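You operate a simulated robot arm through the tools that you are given. There is no shell and no other tool. Be economical: measure what you need, move in short steps, check, and stop when the job is done.

The job below is to be done with a simulated two-armed robot. You get a single attempt, and the scene is never put back.

JOB
Count the gauge blocks on the fitting table, then put as many of the oil filters from the fitting table on the packing bench shelf.

The check looks at the end state, three seconds after you hand in, the way a careful person would. Anything else that was tipped, shoved, dropped, spilled or broken makes it a failure.

ROBOT AND FRAMES
Two 6-joint arms with two-finger parallel grippers on one trunk, on a base that drives. Base frame: it is fixed to the floor where the robot stands at the start and does not move with it; the origin is under the middle of the robot, x ahead of it, y to its left, z up. Readings come in mm, degrees, newtons and seconds.
The left shoulder is at the start at [60, 187, 1247], the right one opposite. With the tool pointing down near the work surface each hand reaches from about 180 to 620 mm from the robot's upright axis, wherever it stands, measured 20 degrees to its own side. Places, roughly: packing bench shelf [600, -2000, 500]. Payload 1.57 kg a hand.
The tool frame of a hand sits at the grasp point between the pads (the TCP): z along the fingers, y along the line on which they close. The tips reach 30 mm beyond it. Largest opening 110 mm; finger width 24, thickness 12; the body of the gripper, 48 by 112 mm, starts 78 mm behind the TCP.
Orientation is that of the tool frame in the base frame, as a unit quaternion [x, y, z, w]. With the fingers straight down and closing along the base's y, the tool's x points along the base's -x, its y along +y and its z along -z.

CONTROLS
- The arms move only by the tool arm_command. It takes "left_series", "right_series" or both (then of equal length, played together; a hand with none holds still); each is a list of rows, each a list of 6 numbers: the shift along the base's x, y, z in units of 30 mm (1.0 is 30 mm), then the turn, a rotation vector about the base's x, y, z in units of 4 degrees (1.0 is 4 degrees). In form: [[x, y, z, ax, ay, az], ...]. A call has 1 to 12 rows; each row shifts and turns the commanded pose from where the row before left it. "left_hand" and "right_hand" are, for a hand that has rows, the gripper command, from -1 (fully open) to 1 (shut), values between in proportion, set as the call begins (left out, the last holds). A call with a number of a shift or a turn outside -1 to 1 is refused whole. Each row takes 0.2 s and may step no farther than 50 mm and 8.6 degrees from the row before; otherwise, or with a gripper value out of range, the whole call is refused. Where a pose cannot be reached the arm comes as near as it can. A force on the tool above 40 N (or 10 N above the force at the start of the call, whichever is more), or a blocked arm, ends the call early, and 0.2 s more pass. The fingers move at their own pace (about 153 mm/s each) and stop on an object; they squeeze with about 39 N. The grip force told is the motor's: it shows also when the fingers shut on nothing. Time passes only in rows, and 0.2 s behind the last, so rows that do not move let the fingers close. The reply holds the time, the measured pose of the TCP, the force on the tool along the base axes, the opening and the grip force, in the units named above and with some noise.
- Cameras (640 x 400 px; columns grow to the right, rows downward): "scene" is now at [21.8, -11.6, 1793.3]; the picture's right is [-0.28, -0.96, 0.00], its down [-0.76, 0.22, -0.61] and it looks along [0.59, -0.17, -0.79] (base axes); focal length 278 px, centre (320, 200). "left" rides on the left gripper at [70, -16, -141] in its tool frame; the picture's right is [0.23, 0.97, 0.00], its down [-0.85, 0.20, -0.48] and it looks along [-0.47, 0.11, 0.88] (tool axes); focal length 222 px, centre (320, 200). "right" rides on the right gripper at [70, 16, -141] in its tool frame; the picture's right is [-0.23, 0.97, 0.00], its down [-0.86, -0.20, -0.48] and it looks along [-0.47, -0.11, 0.88] (tool axes); focal length 222 px, centre (320, 200). There is no depth. A picture from a camera that has moved, and an enlarged one, comes with that camera's place and axes in the base frame and with its lens. The place of the scene camera against the robot may be out by one fixed shift of up to 18 mm in any direction.
- capture(camera): a new picture of that camera. The clock stands still meanwhile.
- slide_trunk(by): slides the trunk up (or, below 0, down) by that many mm; the arms and the scene camera ride with it, the base frame stays. It gives what a move gives, with no picture.
- base_move(legs): drives the robot by 1 to 6 legs, each [ahead, left, turn to the left] in mm, mm and degrees, along the robot's own axes; the way and the turn of a leg run together, so that a leg with both is an arc; at most 1500 mm and 180 degrees a leg. The arms and the cameras ride along, it lands a little off, and it stops where it bumps. It gives what a move gives.
- head_to(pan, tilt): turns the head with the scene camera to pan (to the left, within 86 degrees either way) and tilt (down, from -29 to 69), counted from straight ahead of the robot. It gives what a move gives.
- close_up(camera, box): a new picture of the part [left, top, right, bottom] of that camera's present view, enlarged. The clock stands still meanwhile.
- job_done(): hands the job in; it is judged then, once.

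Work in short steps. Places have to be worked out from the pictures, the camera data and where the tool is seen: move nearer, look again, correct. Check each grasp and each placing, and mend what went wrong. You have 120 turns and 108 pictures in all, those below and enlarged ones among them. Open the grippers and draw the arms clear of the work before you hand the job in, unless the task says otherwise; then end with one line.

The tools are called after "Emit:" as a command line: name --argument value ..., lists and objects as JSON in quotes. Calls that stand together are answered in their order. arm_command: Moves the arms, as the interface text tells. Its arguments: {"type":"object","properties":{"left_series":{"type":"array"},"left_hand":{"type":"number"},"right_series":{"type":"array"},"right_hand":{"type":"number"}},"required":[]} The other tools are called the same way: slide_trunk (by) slides the trunk up or down; base_move (legs) drives the base; head_to (pan, tilt) turns the head that bears the scene camera; capture (camera) takes a picture; close_up (camera, box) takes an enlarged picture of a part of a camera's view; job_done () hands the job in.

At the start:

```text
time: 0.0
left_eef_pos: [389.0, 117.9, 1257.1]
left_orientation: [0.001, 1.0, 0.0, 0.0]
left_contact_force: [-0.1, 0.3, -0.3]
left_width: 109.7
left_grip_force: 0.0
right_eef_pos: [373.7, -282.5, 1262.8]
right_orientation: [0.0, 1.0, 0.0, 0.0]
right_contact_force: [0.2, 0.5, -0.3]
right_width: 110.1
right_grip_force: 0.1
trunk travel left (down, up): [-875.0, 115.0]
robot x, y, heading: [-1.0, 0.4, 0.1]
head pan, tilt: [-16.0, 52.3]
```

scene: 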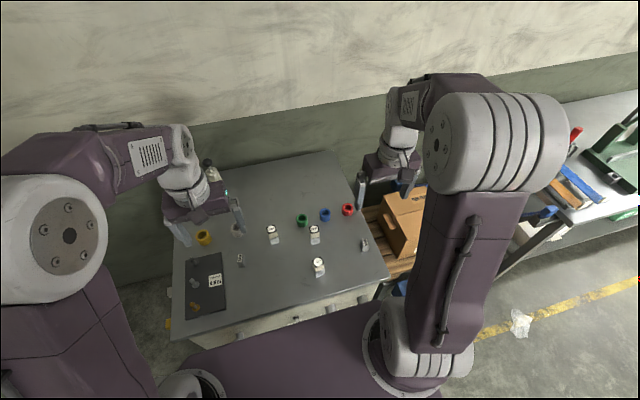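
right: 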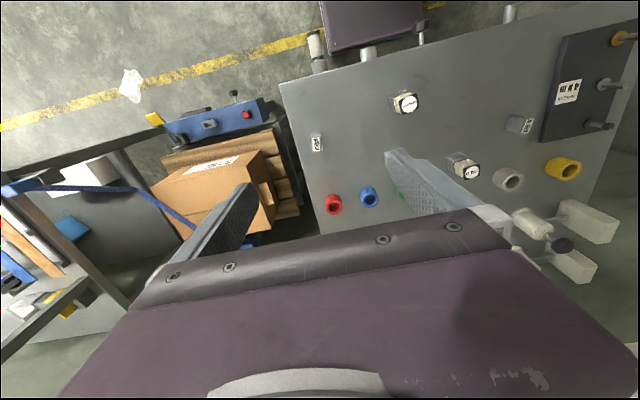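
left: 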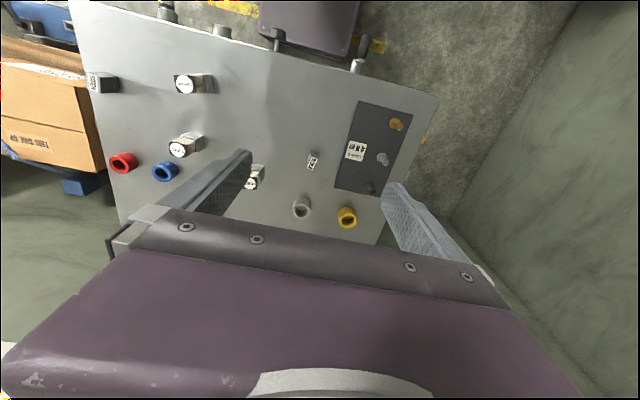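

The table has small cups, dial-faced things and small metal blocks. I'll enlarge the views to identify them.

Emit:
close_up --camera "scene" --box '[160, 150, 400, 330]'

Emit:
close_up --camera "left" --box '[60, 0, 440, 240]'

Emit:
close_up --camera "right" --box '[280, 0, 640, 240]'

```text
2.22 times, centred on (280, 240) of scene
camera zoom: at [21.8, -11.6, 1793.3], right [-0.28, -0.96, 0.0], down [-0.76, 0.22, -0.61], along [0.59, -0.17, -0.79], focal length 618 px, centre (409, 111)
```

zoom: 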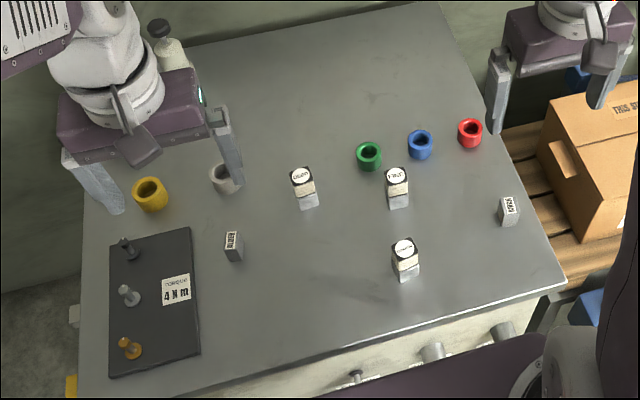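

```text
1.67 times, centred on (250, 120) of left
camera zoom: at [318.2, 99.3, 1397.9], right [-0.23, 0.97, 0.0], down [0.85, 0.2, 0.48], along [0.47, 0.11, -0.88], focal length 370 px, centre (437, 333)
```

zoom: 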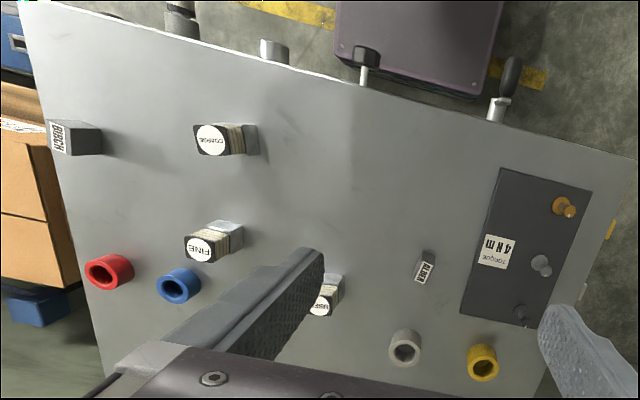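

```text
1.67 times, centred on (460, 120) of right
camera zoom: at [304.1, -265.3, 1402.0], right [0.23, 0.97, 0.0], down [0.86, -0.2, 0.48], along [0.47, -0.11, -0.88], focal length 370 px, centre (87, 333)
```

zoom: 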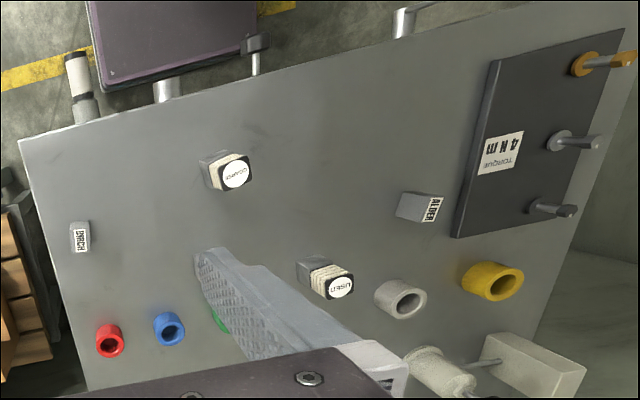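

I need a closer look at each kind, and at the parts hidden behind the grippers.

Emit:
close_up --camera "right" --box '[380, 80, 500, 190]'

Emit:
close_up --camera "left" --box '[80, 60, 220, 180]'

Emit:
close_up --camera "right" --box '[480, 90, 640, 290]'

Emit:
head_to --pan -70 --tilt 35

Emit:
capture --camera "scene"

```text
3.64 times, centred on (440, 135) of right
camera zoom: at [304.1, -265.3, 1402.0], right [0.23, 0.97, 0.0], down [0.86, -0.2, 0.48], along [0.47, -0.11, -0.88], focal length 808 px, centre (-116, 436)
```

zoom: 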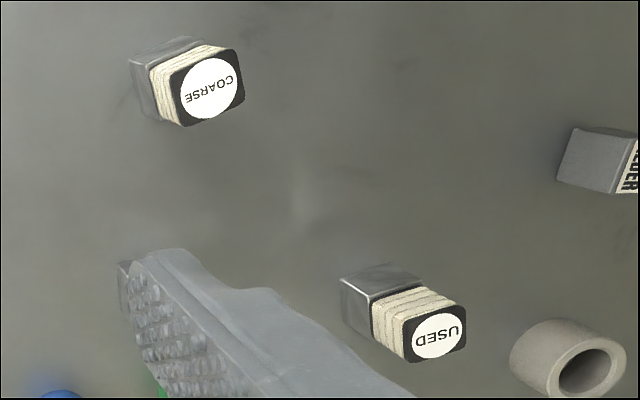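

```text
3.33 times, centred on (150, 120) of left
camera zoom: at [318.2, 99.3, 1397.9], right [-0.23, 0.97, 0.0], down [0.85, 0.2, 0.48], along [0.47, 0.11, -0.88], focal length 740 px, centre (887, 467)
```

zoom: 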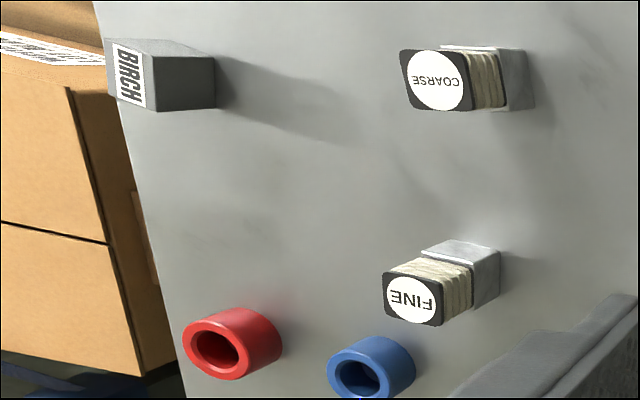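

```text
2.00 times, centred on (560, 190) of right
camera zoom: at [304.1, -265.3, 1402.0], right [0.23, 0.97, 0.0], down [0.86, -0.2, 0.48], along [0.47, -0.11, -0.88], focal length 444 px, centre (-160, 220)
```

zoom: 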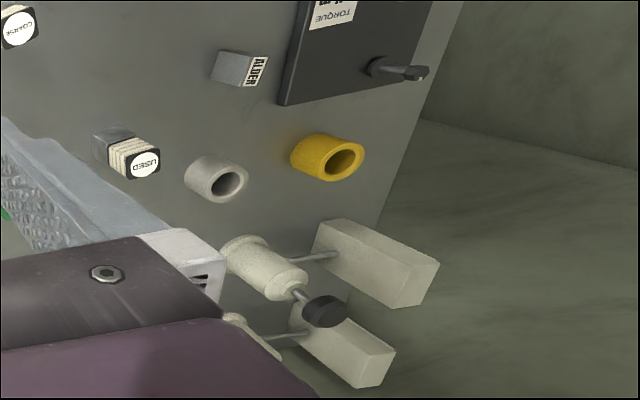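

```text
time: 1.2
left_eef_pos: [390.0, 116.9, 1257.3]
left_orientation: [0.0, 1.0, 0.0, 0.0]
left_contact_force: [0.3, 0.3, -0.2]
left_width: 110.0
left_grip_force: 0.1
right_eef_pos: [374.1, -281.2, 1262.9]
right_orientation: [0.001, 1.0, -0.001, 0.0]
right_contact_force: [0.0, -0.1, 0.3]
right_width: 109.7
right_grip_force: 0.0
trunk travel left (down, up): [-875.0, 115.0]
robot x, y, heading: [-2.0, -0.2, -0.1]
head pan, tilt: [-70.0, 35.0]
```

```text
98 pictures are left
camera scene: at [-20.0, -73.6, 1818.0], right [-0.94, -0.34, 0.0], down [-0.2, 0.54, -0.82], along [0.28, -0.77, -0.57], focal length 278 px, centre (320, 200)
```

scene: 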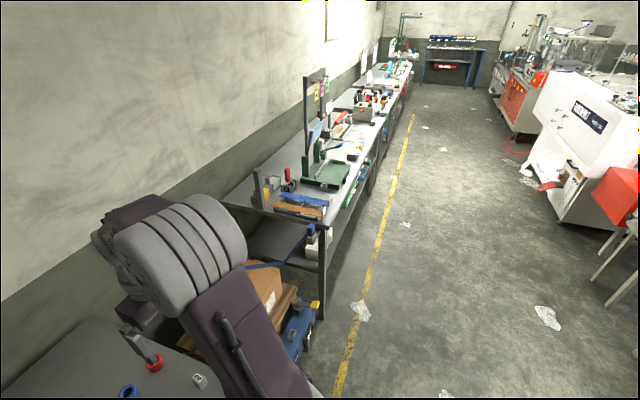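

The two labelled metal blocks (ALDER, BIRCH) look like the gauge blocks, so the count appears to be 2. The pleated pieces (COARSE, FINE, USED) look like the filters. I put FINE at about (502,-138), and I move the right hand above it to look closer.

Emit:
arm_command --right_series '[[0.71, 0.79, -0.9, 0, 0, 0], [0.71, 0.79, -0.9, 0, 0, 0], [0.71, 0.79, -0.9, 0, 0, 0], [0.71, 0.79, -0.9, 0, 0, 0], [0.71, 0.79, -0.9, 0, 0, 0], [0.71, 0.79, -0.7, 0, 0, 0]]' --right_hand -1

Emit:
capture --camera "right"

Emit:
head_to --pan -10 --tilt 52

Emit:
capture --camera "scene"

```text
time: 2.6
left_eef_pos: [390.7, 117.9, 1256.5]
left_orientation: [0.001, 1.0, 0.0, 0.0]
left_contact_force: [0.1, -0.3, 0.1]
left_width: 109.9
left_grip_force: 0.1
right_eef_pos: [502.1, -138.7, 1105.3]
right_orientation: [0.0, 1.0, -0.001, 0.0]
right_contact_force: [0.7, -0.2, -0.9]
right_width: 110.1
right_grip_force: 0.0
trunk travel left (down, up): [-875.0, 115.0]
robot x, y, heading: [1.2, 0.9, 0.1]
head pan, tilt: [-70.0, 35.0]
```

```text
97 pictures are left
camera right: at [433.0, -121.5, 1245.1], right [0.23, 0.97, 0.0], down [0.86, -0.2, 0.48], along [0.47, -0.11, -0.88], focal length 222 px, centre (320, 200)
```

right: 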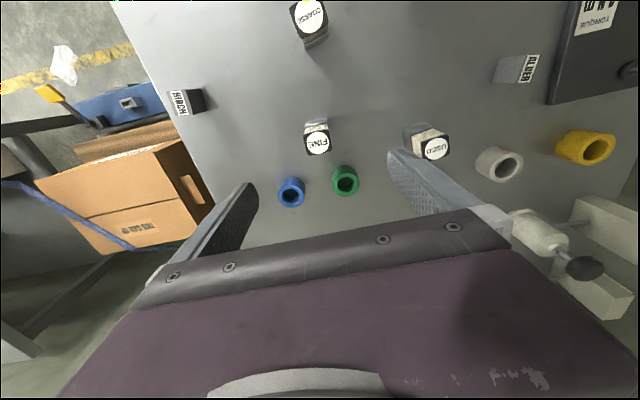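

```text
time: 3.9
left_eef_pos: [388.7, 116.0, 1256.4]
left_orientation: [0.001, 1.0, 0.0, 0.0]
left_contact_force: [0.4, 0.2, -0.1]
left_width: 110.2
left_grip_force: 0.0
right_eef_pos: [501.3, -138.6, 1105.9]
right_orientation: [0.0, 1.0, 0.0, 0.0]
right_contact_force: [0.6, 0.2, 0.7]
right_width: 110.0
right_grip_force: 0.1
trunk travel left (down, up): [-875.0, 115.0]
robot x, y, heading: [-0.3, -1.9, -0.1]
head pan, tilt: [-10.0, 52.0]
```

```text
96 pictures are left
camera scene: at [24.1, -3.9, 1793.6], right [-0.17, -0.98, 0.0], down [-0.78, 0.14, -0.62], along [0.61, -0.11, -0.79], focal length 278 px, centre (320, 200)
```

scene: 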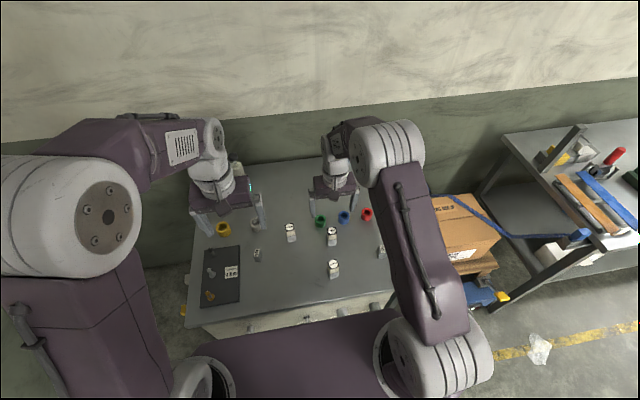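

FINE sits in view; I zoom in to place it and check its yaw and the other blocks.

Emit:
close_up --camera "right" --box '[260, 0, 480, 200]'

Emit:
close_up --camera "right" --box '[480, 30, 640, 130]'

```text
2.00 times, centred on (370, 100) of right
camera zoom: at [431.8, -122.7, 1245.8], right [0.23, 0.97, 0.0], down [0.86, -0.2, 0.48], along [0.47, -0.11, -0.88], focal length 444 px, centre (220, 400)
```

zoom: 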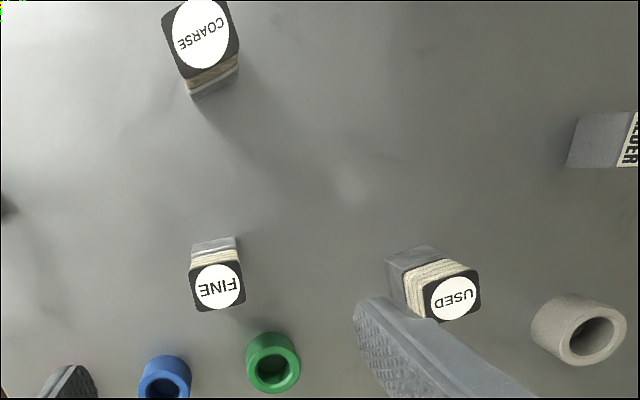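

```text
4.00 times, centred on (560, 80) of right
camera zoom: at [431.8, -122.7, 1245.8], right [0.23, 0.97, 0.0], down [0.86, -0.2, 0.48], along [0.47, -0.11, -0.88], focal length 888 px, centre (-640, 680)
```

zoom: 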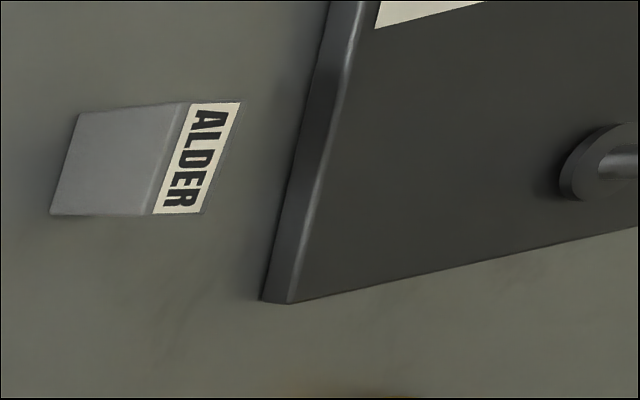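

FINE is at about (500,-140), 34 mm square, 75 mm high and aligned with the axes. Before I choose the grasp tilt, I look at the shelf.

Emit:
head_to --pan -45 --tilt 42

Emit:
capture --camera "scene"

```text
time: 4.9
left_eef_pos: [389.1, 115.7, 1257.1]
left_orientation: [0.0, 1.0, 0.0, 0.0]
left_contact_force: [-0.3, 1.2, 0.4]
left_width: 110.1
left_grip_force: 0.1
right_eef_pos: [501.6, -139.2, 1106.1]
right_orientation: [0.0, 1.0, -0.001, 0.0]
right_contact_force: [0.1, -0.8, 0.3]
right_width: 110.0
right_grip_force: 0.0
trunk travel left (down, up): [-875.0, 115.0]
robot x, y, heading: [-5.2, -4.1, 0.1]
head pan, tilt: [-45.0, 42.0]
```

```text
93 pictures are left
camera scene: at [9.0, -49.8, 1807.5], right [-0.71, -0.71, 0.0], down [-0.47, 0.47, -0.74], along [0.53, -0.53, -0.67], focal length 278 px, centre (320, 200)
```

scene: 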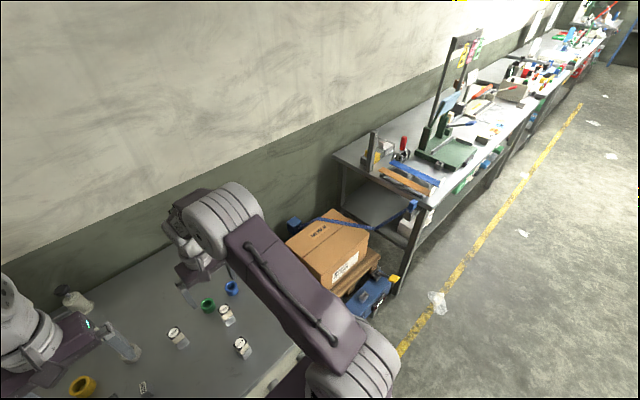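

The bench front edge is at about x=330 and the shelf lies under it. I drive there empty-handed to see the shelf clearance first. I back off before going sideways, so the arms stay clear.

Emit:
base_move --legs '[[-400, 0, 0], [0, -1000, 0], [0, -1000, 0]]'

Emit:
head_to --pan 0 --tilt 45

Emit:
capture --camera "scene"

```text
time: 17.2
left_eef_pos: [-12.3, -1912.3, 1256.7]
left_orientation: [-0.004, 1.0, 0.001, 0.0]
left_contact_force: [0.6, -0.2, 0.2]
left_width: 110.2
left_grip_force: 0.1
right_eef_pos: [102.2, -2167.5, 1104.6]
right_orientation: [-0.003, 1.0, 0.0, 0.0]
right_contact_force: [0.3, 0.9, 0.3]
right_width: 110.1
right_grip_force: 0.0
trunk travel left (down, up): [-875.0, 115.0]
robot x, y, heading: [-403.1, -2026.9, 0.3]
head pan, tilt: [-45.0, 42.0]
```

```text
time: 18.3
left_eef_pos: [-13.6, -1913.3, 1258.1]
left_orientation: [-0.004, 1.0, 0.0, 0.0]
left_contact_force: [0.0, 0.2, -0.2]
left_width: 110.0
left_grip_force: 0.1
right_eef_pos: [100.6, -2168.3, 1106.5]
right_orientation: [-0.003, 1.0, 0.001, -0.001]
right_contact_force: [0.6, 0.4, -0.1]
right_width: 110.1
right_grip_force: 0.0
trunk travel left (down, up): [-875.0, 115.0]
robot x, y, heading: [-403.6, -2032.3, 0.1]
head pan, tilt: [0.0, 45.0]
```

```text
92 pictures are left
camera scene: at [-370.2, -2022.7, 1803.2], right [0.01, -1.0, 0.0], down [-0.71, 0.0, -0.71], along [0.71, 0.0, -0.71], focal length 278 px, centre (320, 200)
```

scene: 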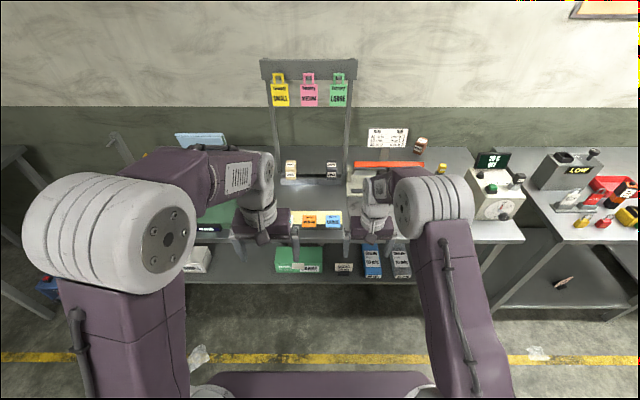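

This bench's lower shelf holds a green box, small boxes and bottles. I lower the trunk to look in.

Emit:
slide_trunk --by -550

Emit:
head_to --pan 0 --tilt 40

Emit:
capture --camera "scene"

Emit:
capture --camera "right"

```text
refused: -550 is not a number from -400 to 400
```

```text
time: 18.9
left_eef_pos: [-13.2, -1913.1, 1256.5]
left_orientation: [-0.004, 1.0, 0.0, 0.0]
left_contact_force: [0.4, 0.0, 0.0]
left_width: 110.0
left_grip_force: 0.1
right_eef_pos: [102.0, -2166.3, 1105.3]
right_orientation: [-0.004, 1.0, 0.0, -0.001]
right_contact_force: [0.6, -0.1, 0.5]
right_width: 109.9
right_grip_force: 0.1
trunk travel left (down, up): [-875.0, 115.0]
robot x, y, heading: [-399.9, -2028.8, 0.5]
head pan, tilt: [0.0, 40.0]
```

```text
91 pictures are left
camera scene: at [-366.4, -2022.8, 1810.4], right [0.01, -1.0, 0.0], down [-0.64, 0.0, -0.77], along [0.77, 0.0, -0.64], focal length 278 px, centre (320, 200)
```

scene: 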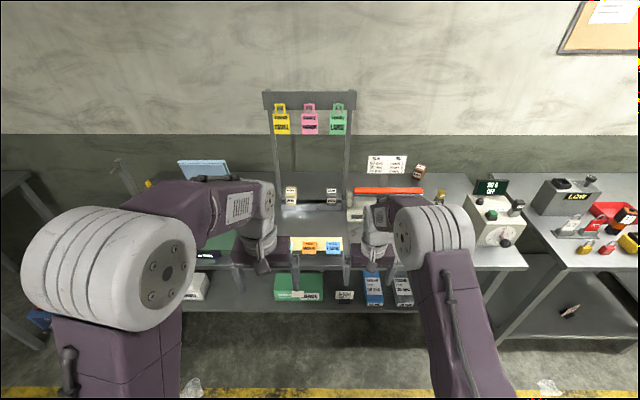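

```text
90 pictures are left
camera right: at [31.2, -2151.9, 1245.7], right [0.22, 0.98, 0.0], down [0.86, -0.19, 0.48], along [0.47, -0.11, -0.88], focal length 222 px, centre (320, 200)
```

right: 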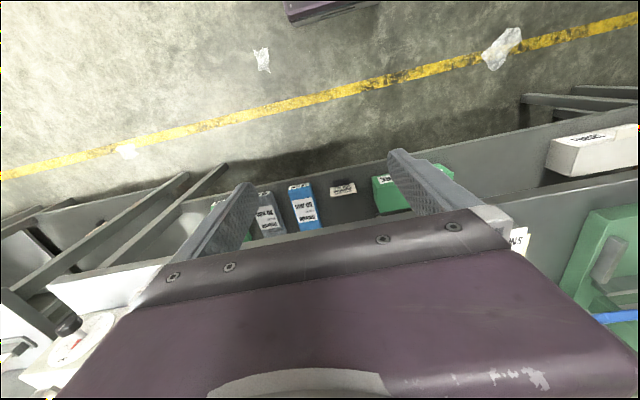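

I lower the trunk in two steps for a level look into the shelf.

Emit:
slide_trunk --by -400

Emit:
slide_trunk --by -200

Emit:
head_to --pan 0 --tilt 35

Emit:
capture --camera "scene"

Emit:
capture --camera "right"

```text
time: 22.8
left_eef_pos: [-13.7, -1913.1, 856.7]
left_orientation: [-0.003, 1.0, 0.0, 0.0]
left_contact_force: [0.5, -0.2, -0.3]
left_width: 109.9
left_grip_force: 0.1
right_eef_pos: [101.2, -2169.1, 706.2]
right_orientation: [-0.003, 1.0, 0.0, 0.0]
right_contact_force: [0.2, -0.5, 0.4]
right_width: 109.9
right_grip_force: 0.1
trunk travel left (down, up): [-475.0, 515.0]
robot x, y, heading: [-400.5, -2031.2, 0.5]
head pan, tilt: [0.0, 40.0]
```

```text
time: 24.9
left_eef_pos: [-13.9, -1913.2, 656.2]
left_orientation: [-0.003, 1.0, 0.0, 0.0]
left_contact_force: [0.3, 1.1, 0.2]
left_width: 110.1
left_grip_force: 0.1
right_eef_pos: [99.9, -2166.9, 504.8]
right_orientation: [-0.004, 1.0, 0.001, 0.0]
right_contact_force: [0.2, -0.8, 0.1]
right_width: 110.0
right_grip_force: 0.1
trunk travel left (down, up): [-275.0, 715.0]
robot x, y, heading: [-404.3, -2031.2, 0.3]
head pan, tilt: [0.0, 40.0]
```

```text
time: 25.6
left_eef_pos: [-13.5, -1913.2, 656.7]
left_orientation: [-0.004, 1.0, 0.0, 0.0]
left_contact_force: [0.0, -0.4, 1.3]
left_width: 110.1
left_grip_force: 0.1
right_eef_pos: [101.6, -2169.3, 505.1]
right_orientation: [-0.003, 1.0, 0.0, 0.0]
right_contact_force: [-0.4, -0.2, 0.1]
right_width: 110.0
right_grip_force: 0.0
trunk travel left (down, up): [-275.0, 715.0]
robot x, y, heading: [-401.9, -2033.8, 0.6]
head pan, tilt: [0.0, 35.0]
```

```text
89 pictures are left
camera scene: at [-363.5, -2022.9, 1218.0], right [0.01, -1.0, 0.0], down [-0.57, 0.0, -0.82], along [0.82, 0.01, -0.57], focal length 278 px, centre (320, 200)
```

scene: 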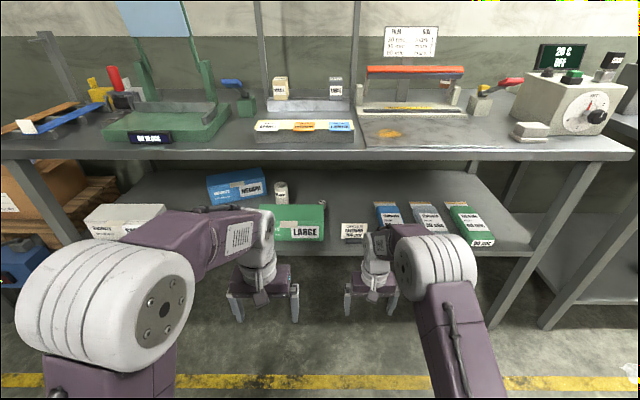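

```text
88 pictures are left
camera right: at [31.1, -2152.0, 645.7], right [0.22, 0.98, 0.0], down [0.86, -0.19, 0.48], along [0.47, -0.11, -0.88], focal length 222 px, centre (320, 200)
```

right: 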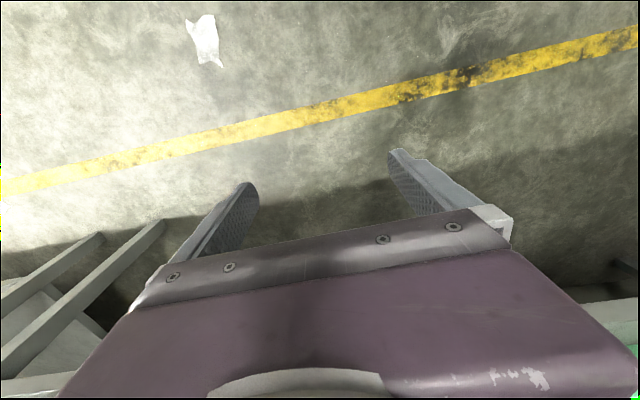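

I can see the shelf: front edge about x=345, surface about z=500, bench top above it from x=300. Everything to the right is occupied, but the space left of the LARGE box, near y=-1600, looks free. I move over to check it.

Emit:
base_move --legs '[[0, 400, 0]]'

Emit:
capture --camera "scene"

```text
time: 28.1
left_eef_pos: [-15.2, -1510.8, 656.5]
left_orientation: [-0.003, 1.0, -0.001, 0.001]
left_contact_force: [0.8, 0.1, 0.2]
left_width: 109.8
left_grip_force: 0.1
right_eef_pos: [98.6, -1766.4, 506.5]
right_orientation: [-0.003, 1.0, 0.001, 0.0]
right_contact_force: [0.8, 0.1, 1.1]
right_width: 110.1
right_grip_force: 0.2
trunk travel left (down, up): [-275.0, 715.0]
robot x, y, heading: [-404.0, -1634.2, 0.3]
head pan, tilt: [0.0, 35.0]
```

```text
87 pictures are left
camera scene: at [-366.0, -1621.0, 1218.0], right [0.01, -1.0, 0.0], down [-0.57, 0.0, -0.82], along [0.82, 0.01, -0.57], focal length 278 px, centre (320, 200)
```

scene: 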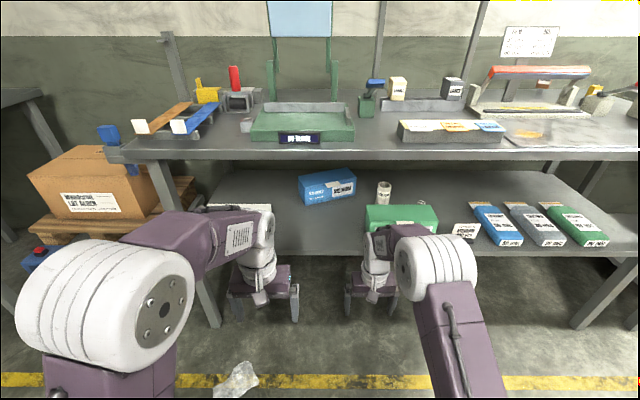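

The free area spans about y=-1430 to -1790 at x≈430, so I'll place the filters at y≈-1530 and -1690 with a 45° tool tilt. I now go back to the table and raise the trunk.

Emit:
base_move --legs '[[0, 1034, 0], [0, 500, 0]]'

Emit:
slide_trunk --by 400

Emit:
slide_trunk --by 150

```text
time: 36.0
left_eef_pos: [-39.4, 32.6, 657.3]
left_orientation: [-0.01, 1.0, 0.0, 0.0]
left_contact_force: [-1.4, 0.3, -0.5]
left_width: 110.0
left_grip_force: 0.1
right_eef_pos: [80.5, -219.0, 505.4]
right_orientation: [-0.011, 1.0, 0.001, 0.0]
right_contact_force: [-0.6, -0.3, 0.8]
right_width: 110.0
right_grip_force: 0.0
trunk travel left (down, up): [-275.0, 715.0]
robot x, y, heading: [-424.9, -94.8, 1.5]
head pan, tilt: [0.0, 35.0]
```

```text
time: 39.8
left_eef_pos: [-38.0, 33.5, 1056.5]
left_orientation: [-0.012, 1.0, 0.0, 0.0]
left_contact_force: [-1.0, -0.5, 0.6]
left_width: 110.0
left_grip_force: 0.0
right_eef_pos: [79.4, -219.7, 904.7]
right_orientation: [-0.011, 1.0, 0.0, 0.0]
right_contact_force: [0.3, -0.6, 0.6]
right_width: 109.9
right_grip_force: 0.1
trunk travel left (down, up): [-675.0, 315.0]
robot x, y, heading: [-427.5, -91.0, 1.4]
head pan, tilt: [0.0, 35.0]
```

```text
time: 41.6
left_eef_pos: [-39.1, 32.8, 1206.0]
left_orientation: [-0.011, 1.0, 0.0, 0.001]
left_contact_force: [-0.3, -0.8, -1.1]
left_width: 110.2
left_grip_force: 0.0
right_eef_pos: [79.6, -219.5, 1054.3]
right_orientation: [-0.011, 1.0, 0.0, 0.0]
right_contact_force: [0.0, -0.5, 0.0]
right_width: 109.8
right_grip_force: 0.1
trunk travel left (down, up): [-825.0, 165.0]
robot x, y, heading: [-424.5, -91.4, 1.1]
head pan, tilt: [0.0, 35.0]
```

I tilt both hands 45° forward, moving the right hand up and aside and bringing the left hand nearer COARSE's line.

Emit:
arm_command --left_series '[[0, -0.22, -0.2, 0, -0.94, 0], [0, -0.22, -0.2, 0, -0.94, 0], [0, -0.22, -0.2, 0, -0.94, 0], [0, -0.22, -0.2, 0, -0.94, 0], [0, -0.22, -0.2, 0, -0.94, 0], [0, -0.22, -0.2, 0, -0.94, 0], [0, -0.22, -0.2, 0, -0.94, 0], [0, -0.22, -0.2, 0, -0.94, 0], [0, -0.22, -0.2, 0, -0.94, 0], [0, -0.22, -0.2, 0, -0.94, 0], [0, -0.22, -0.2, 0, -0.94, 0], [0, -0.22, -0.2, 0, -0.94, 0]]' --right_series '[[-0.33, -0.28, 0.36, 0, -0.94, 0], [-0.33, -0.28, 0.36, 0, -0.94, 0], [-0.33, -0.28, 0.36, 0, -0.94, 0], [-0.33, -0.28, 0.36, 0, -0.94, 0], [-0.33, -0.28, 0.36, 0, -0.94, 0], [-0.33, -0.28, 0.36, 0, -0.94, 0], [-0.33, -0.28, 0.36, 0, -0.94, 0], [-0.33, -0.28, 0.36, 0, -0.94, 0], [-0.33, -0.28, 0.36, 0, -0.94, 0], [-0.33, -0.28, 0.36, 0, -0.94, 0], [-0.33, -0.28, 0.36, 0, -0.94, 0], [-0.33, -0.28, 0.36, 0, -0.94, 0]]'

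Emit:
base_move --legs '[[410, 0, -1]]'

Emit:
capture --camera "left"

Emit:
head_to --pan 0 --tilt 55

Emit:
capture --camera "scene"

```text
time: 44.2
left_eef_pos: [-38.0, -9.9, 1151.1]
left_orientation: [-0.019, 0.952, 0.026, 0.306]
left_contact_force: [0.9, -1.3, -0.2]
left_width: 109.9
left_grip_force: 0.1
left hand out of reach, approached as far as the arm can: row 7, 8, 9, 10, 11, 12
right_eef_pos: [8.4, -330.2, 1203.3]
right_orientation: [-0.011, 0.923, -0.003, 0.384]
right_contact_force: [0.2, 0.2, -0.1]
right_width: 110.2
right_grip_force: 0.0
right hand out of reach, approached as far as the arm can: row 10, 11, 12
trunk travel left (down, up): [-825.0, 165.0]
robot x, y, heading: [-423.4, -91.9, 1.3]
head pan, tilt: [0.0, 35.0]
```

```text
time: 46.7
left_eef_pos: [370.9, -11.2, 1152.1]
left_orientation: [-0.011, 0.952, 0.024, 0.306]
left_contact_force: [0.0, 0.0, 0.6]
left_width: 109.9
left_grip_force: 0.1
right_eef_pos: [411.7, -334.5, 1203.1]
right_orientation: [-0.002, 0.923, -0.007, 0.384]
right_contact_force: [0.0, -0.3, -0.3]
right_width: 109.9
right_grip_force: 0.1
trunk travel left (down, up): [-825.0, 165.0]
robot x, y, heading: [-15.5, -84.9, 0.3]
head pan, tilt: [0.0, 35.0]
```

```text
86 pictures are left
camera left: at [231.0, -36.4, 1225.4], right [-0.22, 0.97, -0.1], down [0.41, 0.18, 0.89], along [0.89, 0.16, -0.44], focal length 222 px, centre (320, 200)
```

left: 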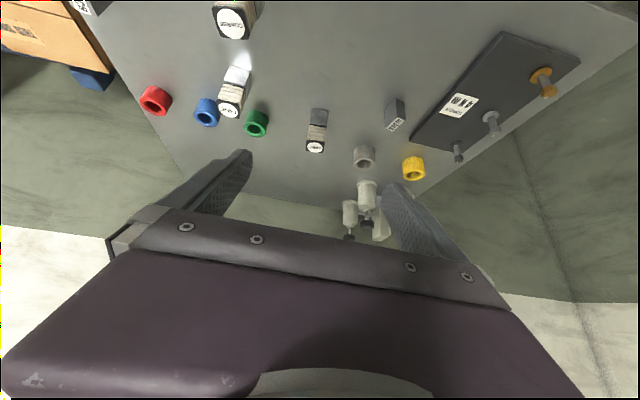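

```text
time: 47.5
left_eef_pos: [373.7, -12.2, 1151.2]
left_orientation: [-0.011, 0.952, 0.024, 0.305]
left_contact_force: [-0.8, 0.6, -0.3]
left_width: 109.8
left_grip_force: 0.0
right_eef_pos: [414.1, -332.3, 1202.0]
right_orientation: [-0.002, 0.924, -0.008, 0.383]
right_contact_force: [-0.7, 0.0, 0.6]
right_width: 110.1
right_grip_force: 0.0
trunk travel left (down, up): [-825.0, 165.0]
robot x, y, heading: [-17.0, -82.7, 0.3]
head pan, tilt: [0.0, 55.0]
```

```text
85 pictures are left
camera scene: at [5.4, -77.5, 1739.8], right [0.0, -1.0, 0.0], down [-0.82, 0.0, -0.57], along [0.57, 0.0, -0.82], focal length 278 px, centre (320, 200)
```

scene: 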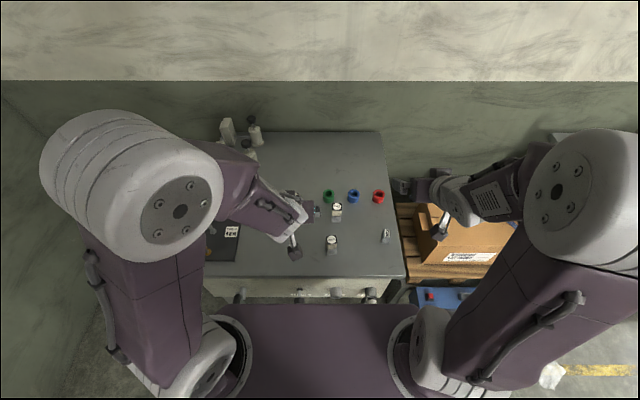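

The left hand reached only 36° because it is too close to the trunk. I back the robot 100 mm so the arm extends more, then reach forward.

Emit:
base_move --legs '[[-100, 0, 0]]'

Emit:
arm_command --left_series '[[0.5, -0.3, -0.3, 0, 0, 0], [0.5, -0.3, -0.3, 0, 0, 0], [0.5, -0.3, -0.3, 0, 0, 0], [0.5, -0.3, -0.3, 0, 0, 0]]'

```text
time: 48.7
left_eef_pos: [277.2, -12.6, 1150.6]
left_orientation: [-0.012, 0.952, 0.024, 0.304]
left_contact_force: [0.6, 0.0, 0.3]
left_width: 110.0
left_grip_force: 0.0
right_eef_pos: [319.5, -333.1, 1201.2]
right_orientation: [-0.003, 0.925, -0.008, 0.381]
right_contact_force: [0.8, -0.1, -0.3]
right_width: 110.0
right_grip_force: 0.0
trunk travel left (down, up): [-825.0, 165.0]
robot x, y, heading: [-115.7, -86.4, 0.2]
head pan, tilt: [0.0, 55.0]
```

```text
time: 49.7
left_eef_pos: [335.4, -47.4, 1114.9]
left_orientation: [-0.011, 0.952, 0.024, 0.306]
left_contact_force: [-0.7, -0.4, -0.4]
left_width: 109.7
left_grip_force: 0.1
right_eef_pos: [318.0, -332.4, 1201.1]
right_orientation: [-0.002, 0.924, -0.008, 0.382]
right_contact_force: [0.0, -0.2, -0.2]
right_width: 109.8
right_grip_force: 0.0
trunk travel left (down, up): [-825.0, 165.0]
robot x, y, heading: [-115.3, -83.6, 0.5]
head pan, tilt: [0.0, 55.0]
```

The command follows the measured pose, so I add the missing 9° and remove the small roll while moving above COARSE.

Emit:
arm_command --left_series '[[0.44, -0.54, -0.45, -0.13, -0.59, -0.14], [0.44, -0.54, -0.45, -0.13, -0.59, -0.14], [0.44, -0.54, -0.45, -0.13, -0.59, -0.14], [0.44, -0.54, -0.45, -0.13, -0.59, -0.14]]'

Emit:
capture --camera "left"

Emit:
capture --camera "scene"

```text
time: 50.7
left_eef_pos: [386.7, -113.7, 1059.5]
left_orientation: [0.001, 0.924, -0.001, 0.382]
left_contact_force: [-0.3, -0.5, -0.1]
left_width: 110.0
left_grip_force: 0.1
right_eef_pos: [316.7, -333.9, 1201.8]
right_orientation: [-0.003, 0.924, -0.007, 0.383]
right_contact_force: [-0.9, -1.2, 0.0]
right_width: 110.3
right_grip_force: 0.0
trunk travel left (down, up): [-825.0, 165.0]
robot x, y, heading: [-110.8, -85.2, 0.5]
head pan, tilt: [0.0, 55.0]
```

```text
84 pictures are left
camera left: at [236.4, -130.8, 1110.5], right [-0.16, 0.97, -0.16], down [0.27, 0.2, 0.94], along [0.95, 0.11, -0.29], focal length 222 px, centre (320, 200)
```

left: 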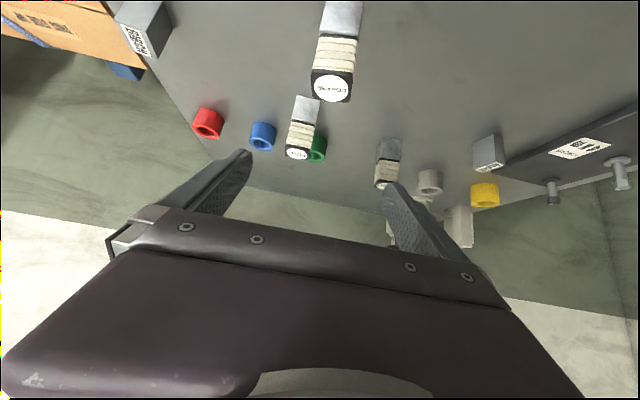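

```text
83 pictures are left
camera scene: at [-93.0, -78.9, 1739.8], right [0.01, -1.0, 0.0], down [-0.82, 0.0, -0.57], along [0.57, 0.0, -0.82], focal length 278 px, centre (320, 200)
```

scene: 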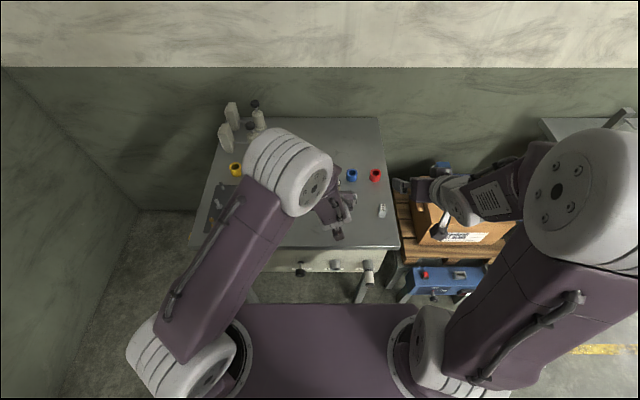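

COARSE is at about (378,-118). I zoom in to check its yaw.

Emit:
close_up --camera "left" --box '[280, 0, 390, 110]'

```text
3.64 times, centred on (335, 55) of left
camera zoom: at [236.4, -130.8, 1110.5], right [-0.16, 0.97, -0.16], down [0.27, 0.2, 0.94], along [0.95, 0.11, -0.29], focal length 808 px, centre (266, 727)
```

zoom: 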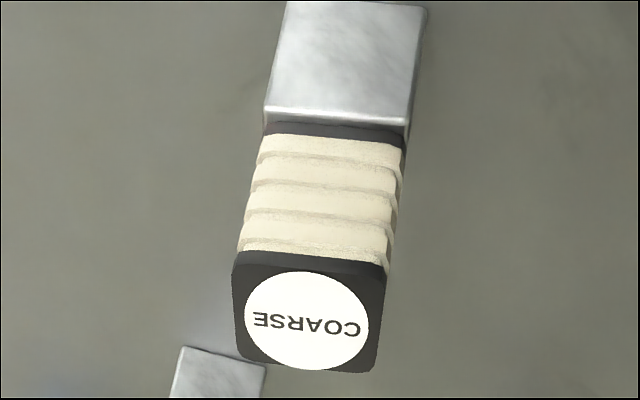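

The pleated element has its own lower cap and seems to rest on a separate shiny metal block. That could change the count, so I look closely at the others.

Emit:
close_up --camera "left" --box '[275, 85, 345, 170]'

Emit:
close_up --camera "left" --box '[360, 120, 440, 200]'

Emit:
close_up --camera "left" --box '[110, 0, 190, 70]'

Emit:
close_up --camera "left" --box '[460, 120, 540, 180]'

```text
4.71 times, centred on (310, 128) of left
camera zoom: at [236.4, -130.8, 1110.5], right [-0.16, 0.97, -0.16], down [0.27, 0.2, 0.94], along [0.95, 0.11, -0.29], focal length 1045 px, centre (367, 541)
```

zoom: 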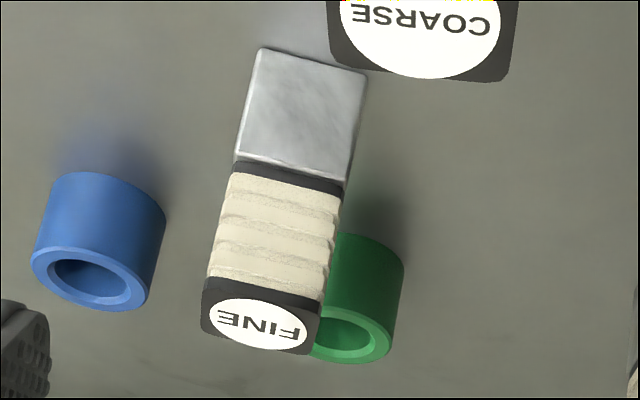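

```text
5.00 times, centred on (400, 160) of left
camera zoom: at [236.4, -130.8, 1110.5], right [-0.16, 0.97, -0.16], down [0.27, 0.2, 0.94], along [0.95, 0.11, -0.29], focal length 1111 px, centre (-80, 400)
```

zoom: 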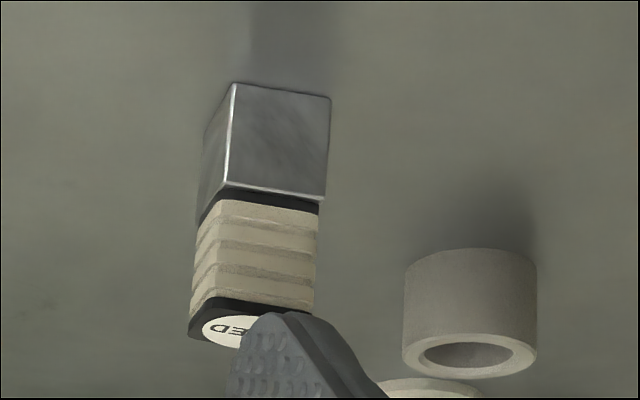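

```text
5.71 times, centred on (150, 35) of left
camera zoom: at [236.4, -130.8, 1110.5], right [-0.16, 0.97, -0.16], down [0.27, 0.2, 0.94], along [0.95, 0.11, -0.29], focal length 1269 px, centre (1291, 1143)
```

zoom: 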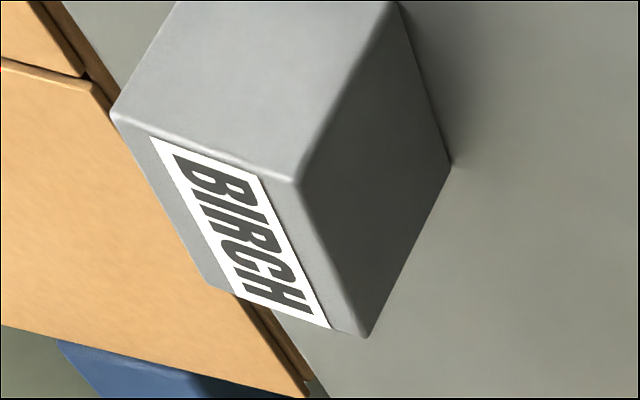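

```text
6.67 times, centred on (500, 150) of left
camera zoom: at [236.4, -130.8, 1110.5], right [-0.16, 0.97, -0.16], down [0.27, 0.2, 0.94], along [0.95, 0.11, -0.29], focal length 1481 px, centre (-880, 533)
```

zoom: 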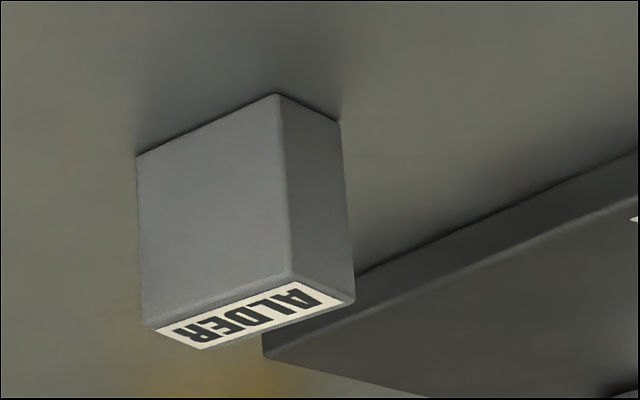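

All three filters share the same construction, with the metal base exactly aligned and the same width, so each reads as one piece: a filter on its base. Gripping at the pleats will prove it on lift. COARSE is yawed about +11°, so I turn the left hand to match and descend partway.

Emit:
arm_command --left_series '[[-0.1, -0.05, -0.66, 0, 0, 0.92], [-0.1, -0.05, -0.66, 0, 0, 0.92], [-0.1, -0.05, -0.66, 0, 0, 0.92]]' --left_hand -1

Emit:
capture --camera "left"

```text
time: 51.5
left_eef_pos: [376.7, -117.5, 1001.8]
left_orientation: [-0.09, 0.92, 0.037, 0.38]
left_contact_force: [0.2, -0.6, 0.3]
left_width: 109.9
left_grip_force: 0.0
right_eef_pos: [315.9, -333.0, 1202.2]
right_orientation: [-0.002, 0.924, -0.008, 0.383]
right_contact_force: [0.0, -0.3, 0.1]
right_width: 109.8
right_grip_force: 0.0
trunk travel left (down, up): [-825.0, 165.0]
robot x, y, heading: [-114.7, -84.3, 0.4]
head pan, tilt: [0.0, 55.0]
```

```text
77 pictures are left
camera left: at [232.4, -162.7, 1051.7], right [-0.34, 0.92, -0.16], down [0.22, 0.25, 0.94], along [0.91, 0.29, -0.29], focal length 222 px, centre (320, 200)
```

left: 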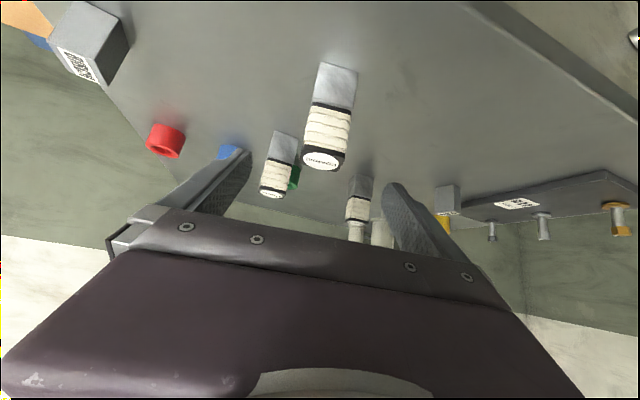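

The hand is aligned; COARSE computes to about (377,-121). I go down to the pleats and close.

Emit:
arm_command --left_series '[[0.0, -0.05, -0.83, 0, 0, 0], [0, -0.05, -0.83, 0, 0, 0]]'

Emit:
capture --camera "left"

```text
time: 52.1
left_eef_pos: [377.9, -121.2, 952.2]
left_orientation: [-0.089, 0.919, 0.036, 0.381]
left_contact_force: [-0.7, 0.3, -0.2]
left_width: 110.1
left_grip_force: 0.0
right_eef_pos: [317.0, -333.3, 1202.8]
right_orientation: [-0.002, 0.924, -0.007, 0.382]
right_contact_force: [-0.3, 0.4, -0.6]
right_width: 110.1
right_grip_force: 0.0
trunk travel left (down, up): [-825.0, 165.0]
robot x, y, heading: [-117.5, -86.8, 0.3]
head pan, tilt: [0.0, 55.0]
```

```text
76 pictures are left
camera left: at [232.9, -166.5, 1002.1], right [-0.34, 0.92, -0.16], down [0.22, 0.25, 0.94], along [0.91, 0.29, -0.29], focal length 222 px, centre (320, 200)
```

left: 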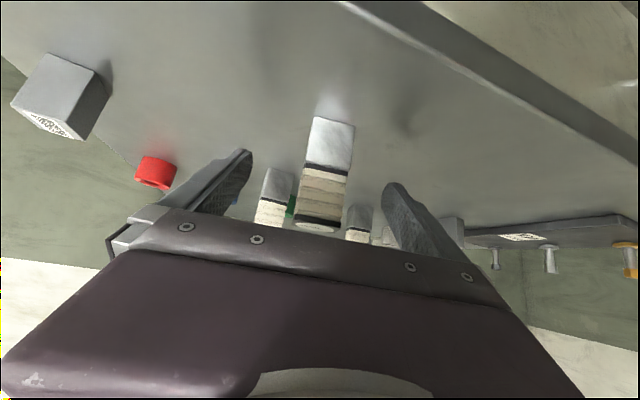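

The filter is centred between the fingers, so I close and let them settle.

Emit:
arm_command --left_series '[[0, 0, 0, 0, 0, 0], [0, 0, 0, 0, 0, 0], [0, 0, 0, 0, 0, 0]]' --left_hand 1

Emit:
arm_command --left_series '[[0, 0, 0.5, 0, 0, 0], [0, 0, 0.5, 0, 0, 0]]'

Emit:
close_up --camera "left" --box '[220, 60, 440, 260]'

```text
time: 52.9
left_eef_pos: [376.7, -121.3, 951.9]
left_orientation: [-0.089, 0.919, 0.037, 0.381]
left_contact_force: [-0.3, 0.3, -0.4]
left_width: 31.7
left_grip_force: 38.6
right_eef_pos: [316.9, -332.8, 1202.3]
right_orientation: [-0.003, 0.924, -0.008, 0.383]
right_contact_force: [-0.2, 0.0, 0.3]
right_width: 110.3
right_grip_force: 0.1
trunk travel left (down, up): [-825.0, 165.0]
robot x, y, heading: [-114.9, -85.5, 0.3]
head pan, tilt: [0.0, 55.0]
```

```text
time: 53.5
left_eef_pos: [378.1, -120.4, 981.2]
left_orientation: [-0.09, 0.919, 0.036, 0.381]
left_contact_force: [-0.4, -0.6, 0.4]
left_width: 31.7
left_grip_force: 39.3
right_eef_pos: [315.5, -333.3, 1203.2]
right_orientation: [-0.003, 0.924, -0.007, 0.383]
right_contact_force: [0.2, -0.4, -0.6]
right_width: 110.0
right_grip_force: 0.1
trunk travel left (down, up): [-825.0, 165.0]
robot x, y, heading: [-117.4, -85.6, 0.3]
head pan, tilt: [0.0, 55.0]
```

```text
2.00 times, centred on (330, 160) of left
camera zoom: at [232.8, -166.6, 1032.4], right [-0.34, 0.92, -0.16], down [0.22, 0.25, 0.94], along [0.91, 0.29, -0.29], focal length 444 px, centre (300, 280)
```

zoom: 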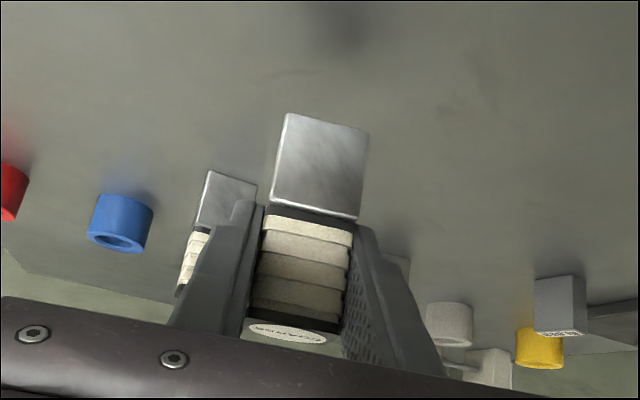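

The whole filter came up, base included, so each filter is a single piece and the gauge-block count stays 2. I lift the left hand away to the side.

Emit:
arm_command --left_series '[[0, 0, 1, 0, 0, 0], [0, 0, 1, 0, 0, 0], [0, 0.6, 0.8, 0, 0, 0], [0, 0.9, 0.4, 0, 0, 0], [0, 0.9, 0.3, 0, 0, 0], [0, 0.9, 0.3, 0, 0, 0], [0, 0.9, 0.2, 0, 0, 0], [0, 0.9, 0, 0, 0, 0]]'

Emit:
base_move --legs '[[80, 0, 0]]'

```text
time: 55.3
left_eef_pos: [379.8, 36.2, 1101.8]
left_orientation: [-0.09, 0.92, 0.036, 0.381]
left_contact_force: [0.7, 0.7, -1.2]
left_width: 31.7
left_grip_force: 38.9
right_eef_pos: [316.5, -332.5, 1203.8]
right_orientation: [-0.003, 0.924, -0.008, 0.382]
right_contact_force: [-0.9, 0.2, 0.8]
right_width: 110.0
right_grip_force: 0.1
trunk travel left (down, up): [-825.0, 165.0]
robot x, y, heading: [-114.1, -85.4, 0.3]
head pan, tilt: [0.0, 55.0]
```

```text
time: 56.4
left_eef_pos: [456.0, 35.3, 1103.4]
left_orientation: [-0.089, 0.919, 0.036, 0.382]
left_contact_force: [0.0, 0.6, -1.7]
left_width: 31.6
left_grip_force: 39.4
right_eef_pos: [393.3, -332.1, 1205.3]
right_orientation: [-0.003, 0.923, -0.007, 0.385]
right_contact_force: [-0.1, -1.2, 0.2]
right_width: 109.8
right_grip_force: 0.1
trunk travel left (down, up): [-825.0, 165.0]
robot x, y, heading: [-34.0, -85.8, 0.2]
head pan, tilt: [0.0, 55.0]
```

Now the right hand goes above FINE while the left moves a bit further away.

Emit:
arm_command --right_series '[[0.5, 0.92, -0.71, 0, 0, 0], [0.5, 0.92, -0.71, 0, 0, 0], [0.5, 0.92, -0.71, 0, 0, 0], [0.5, 0.92, -0.71, 0, 0, 0], [0.5, 0.92, -0.71, 0, 0, 0], [0.5, 0.92, -0.71, 0, 0, 0], [0.5, 0.92, -0.71, 0, 0, 0]]' --left_series '[[0, 0.3, 0, 0, 0, 0], [0, 0.3, 0, 0, 0, 0], [0, 0.3, 0, 0, 0, 0], [0, 0.3, 0, 0, 0, 0], [0, 0.3, 0, 0, 0, 0], [0, 0.3, 0, 0, 0, 0], [0, 0.3, 0, 0, 0, 0]]'

Emit:
capture --camera "right"

```text
time: 58.0
left_eef_pos: [461.7, 98.7, 1103.0]
left_orientation: [-0.089, 0.92, 0.039, 0.378]
left_contact_force: [0.7, 0.9, -1.0]
left_width: 31.7
left_grip_force: 38.9
right_eef_pos: [504.6, -138.4, 1054.0]
right_orientation: [-0.003, 0.924, -0.008, 0.382]
right_contact_force: [-0.2, 0.5, -0.7]
right_width: 110.1
right_grip_force: 0.1
trunk travel left (down, up): [-825.0, 165.0]
robot x, y, heading: [-32.5, -83.8, 0.1]
head pan, tilt: [0.0, 55.0]
```

```text
74 pictures are left
camera right: at [355.0, -120.4, 1103.3], right [0.16, 0.98, 0.14], down [0.27, -0.18, 0.95], along [0.95, -0.11, -0.29], focal length 222 px, centre (320, 200)
```

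right: 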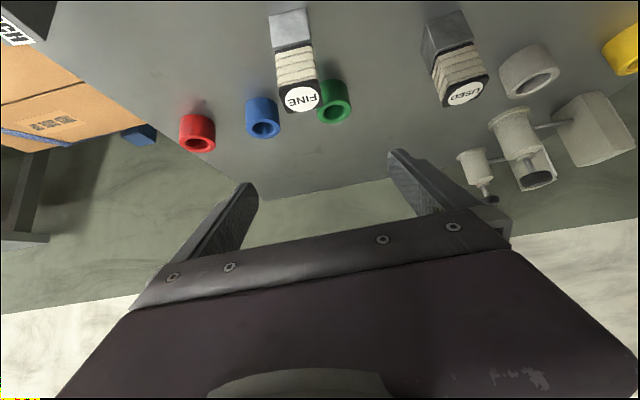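

FINE computes to (497,-139) with a yaw of about -4°. I descend to the pleats.

Emit:
arm_command --right_series '[[-0.06, 0, -0.84, 0, 0, -0.25], [-0.06, 0, -0.84, 0, 0, -0.25], [-0.06, 0, -0.84, 0, 0, -0.25], [-0.06, -0.02, -0.84, 0, 0, -0.25]]'

Emit:
capture --camera "right"

```text
time: 59.0
left_eef_pos: [462.3, 97.4, 1101.9]
left_orientation: [-0.089, 0.921, 0.04, 0.378]
left_contact_force: [0.0, 0.4, -1.4]
left_width: 31.8
left_grip_force: 38.6
right_eef_pos: [497.5, -138.9, 953.8]
right_orientation: [0.029, 0.923, -0.021, 0.383]
right_contact_force: [-0.1, 0.0, -0.1]
right_width: 109.9
right_grip_force: 0.0
trunk travel left (down, up): [-825.0, 165.0]
robot x, y, heading: [-33.7, -85.9, 0.2]
head pan, tilt: [0.0, 55.0]
```

```text
73 pictures are left
camera right: at [349.9, -111.8, 1002.6], right [0.23, 0.96, 0.15], down [0.25, -0.2, 0.95], along [0.94, -0.18, -0.29], focal length 222 px, centre (320, 200)
```

right: 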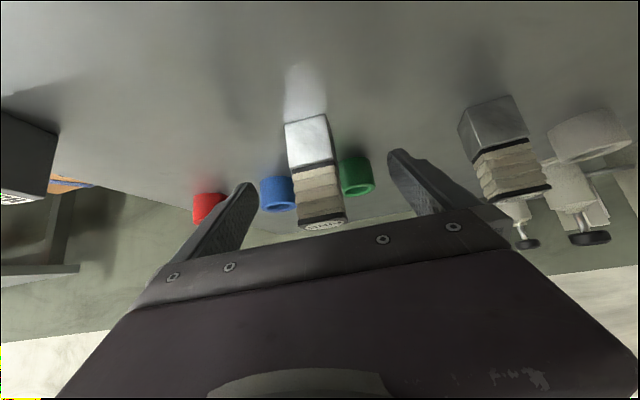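

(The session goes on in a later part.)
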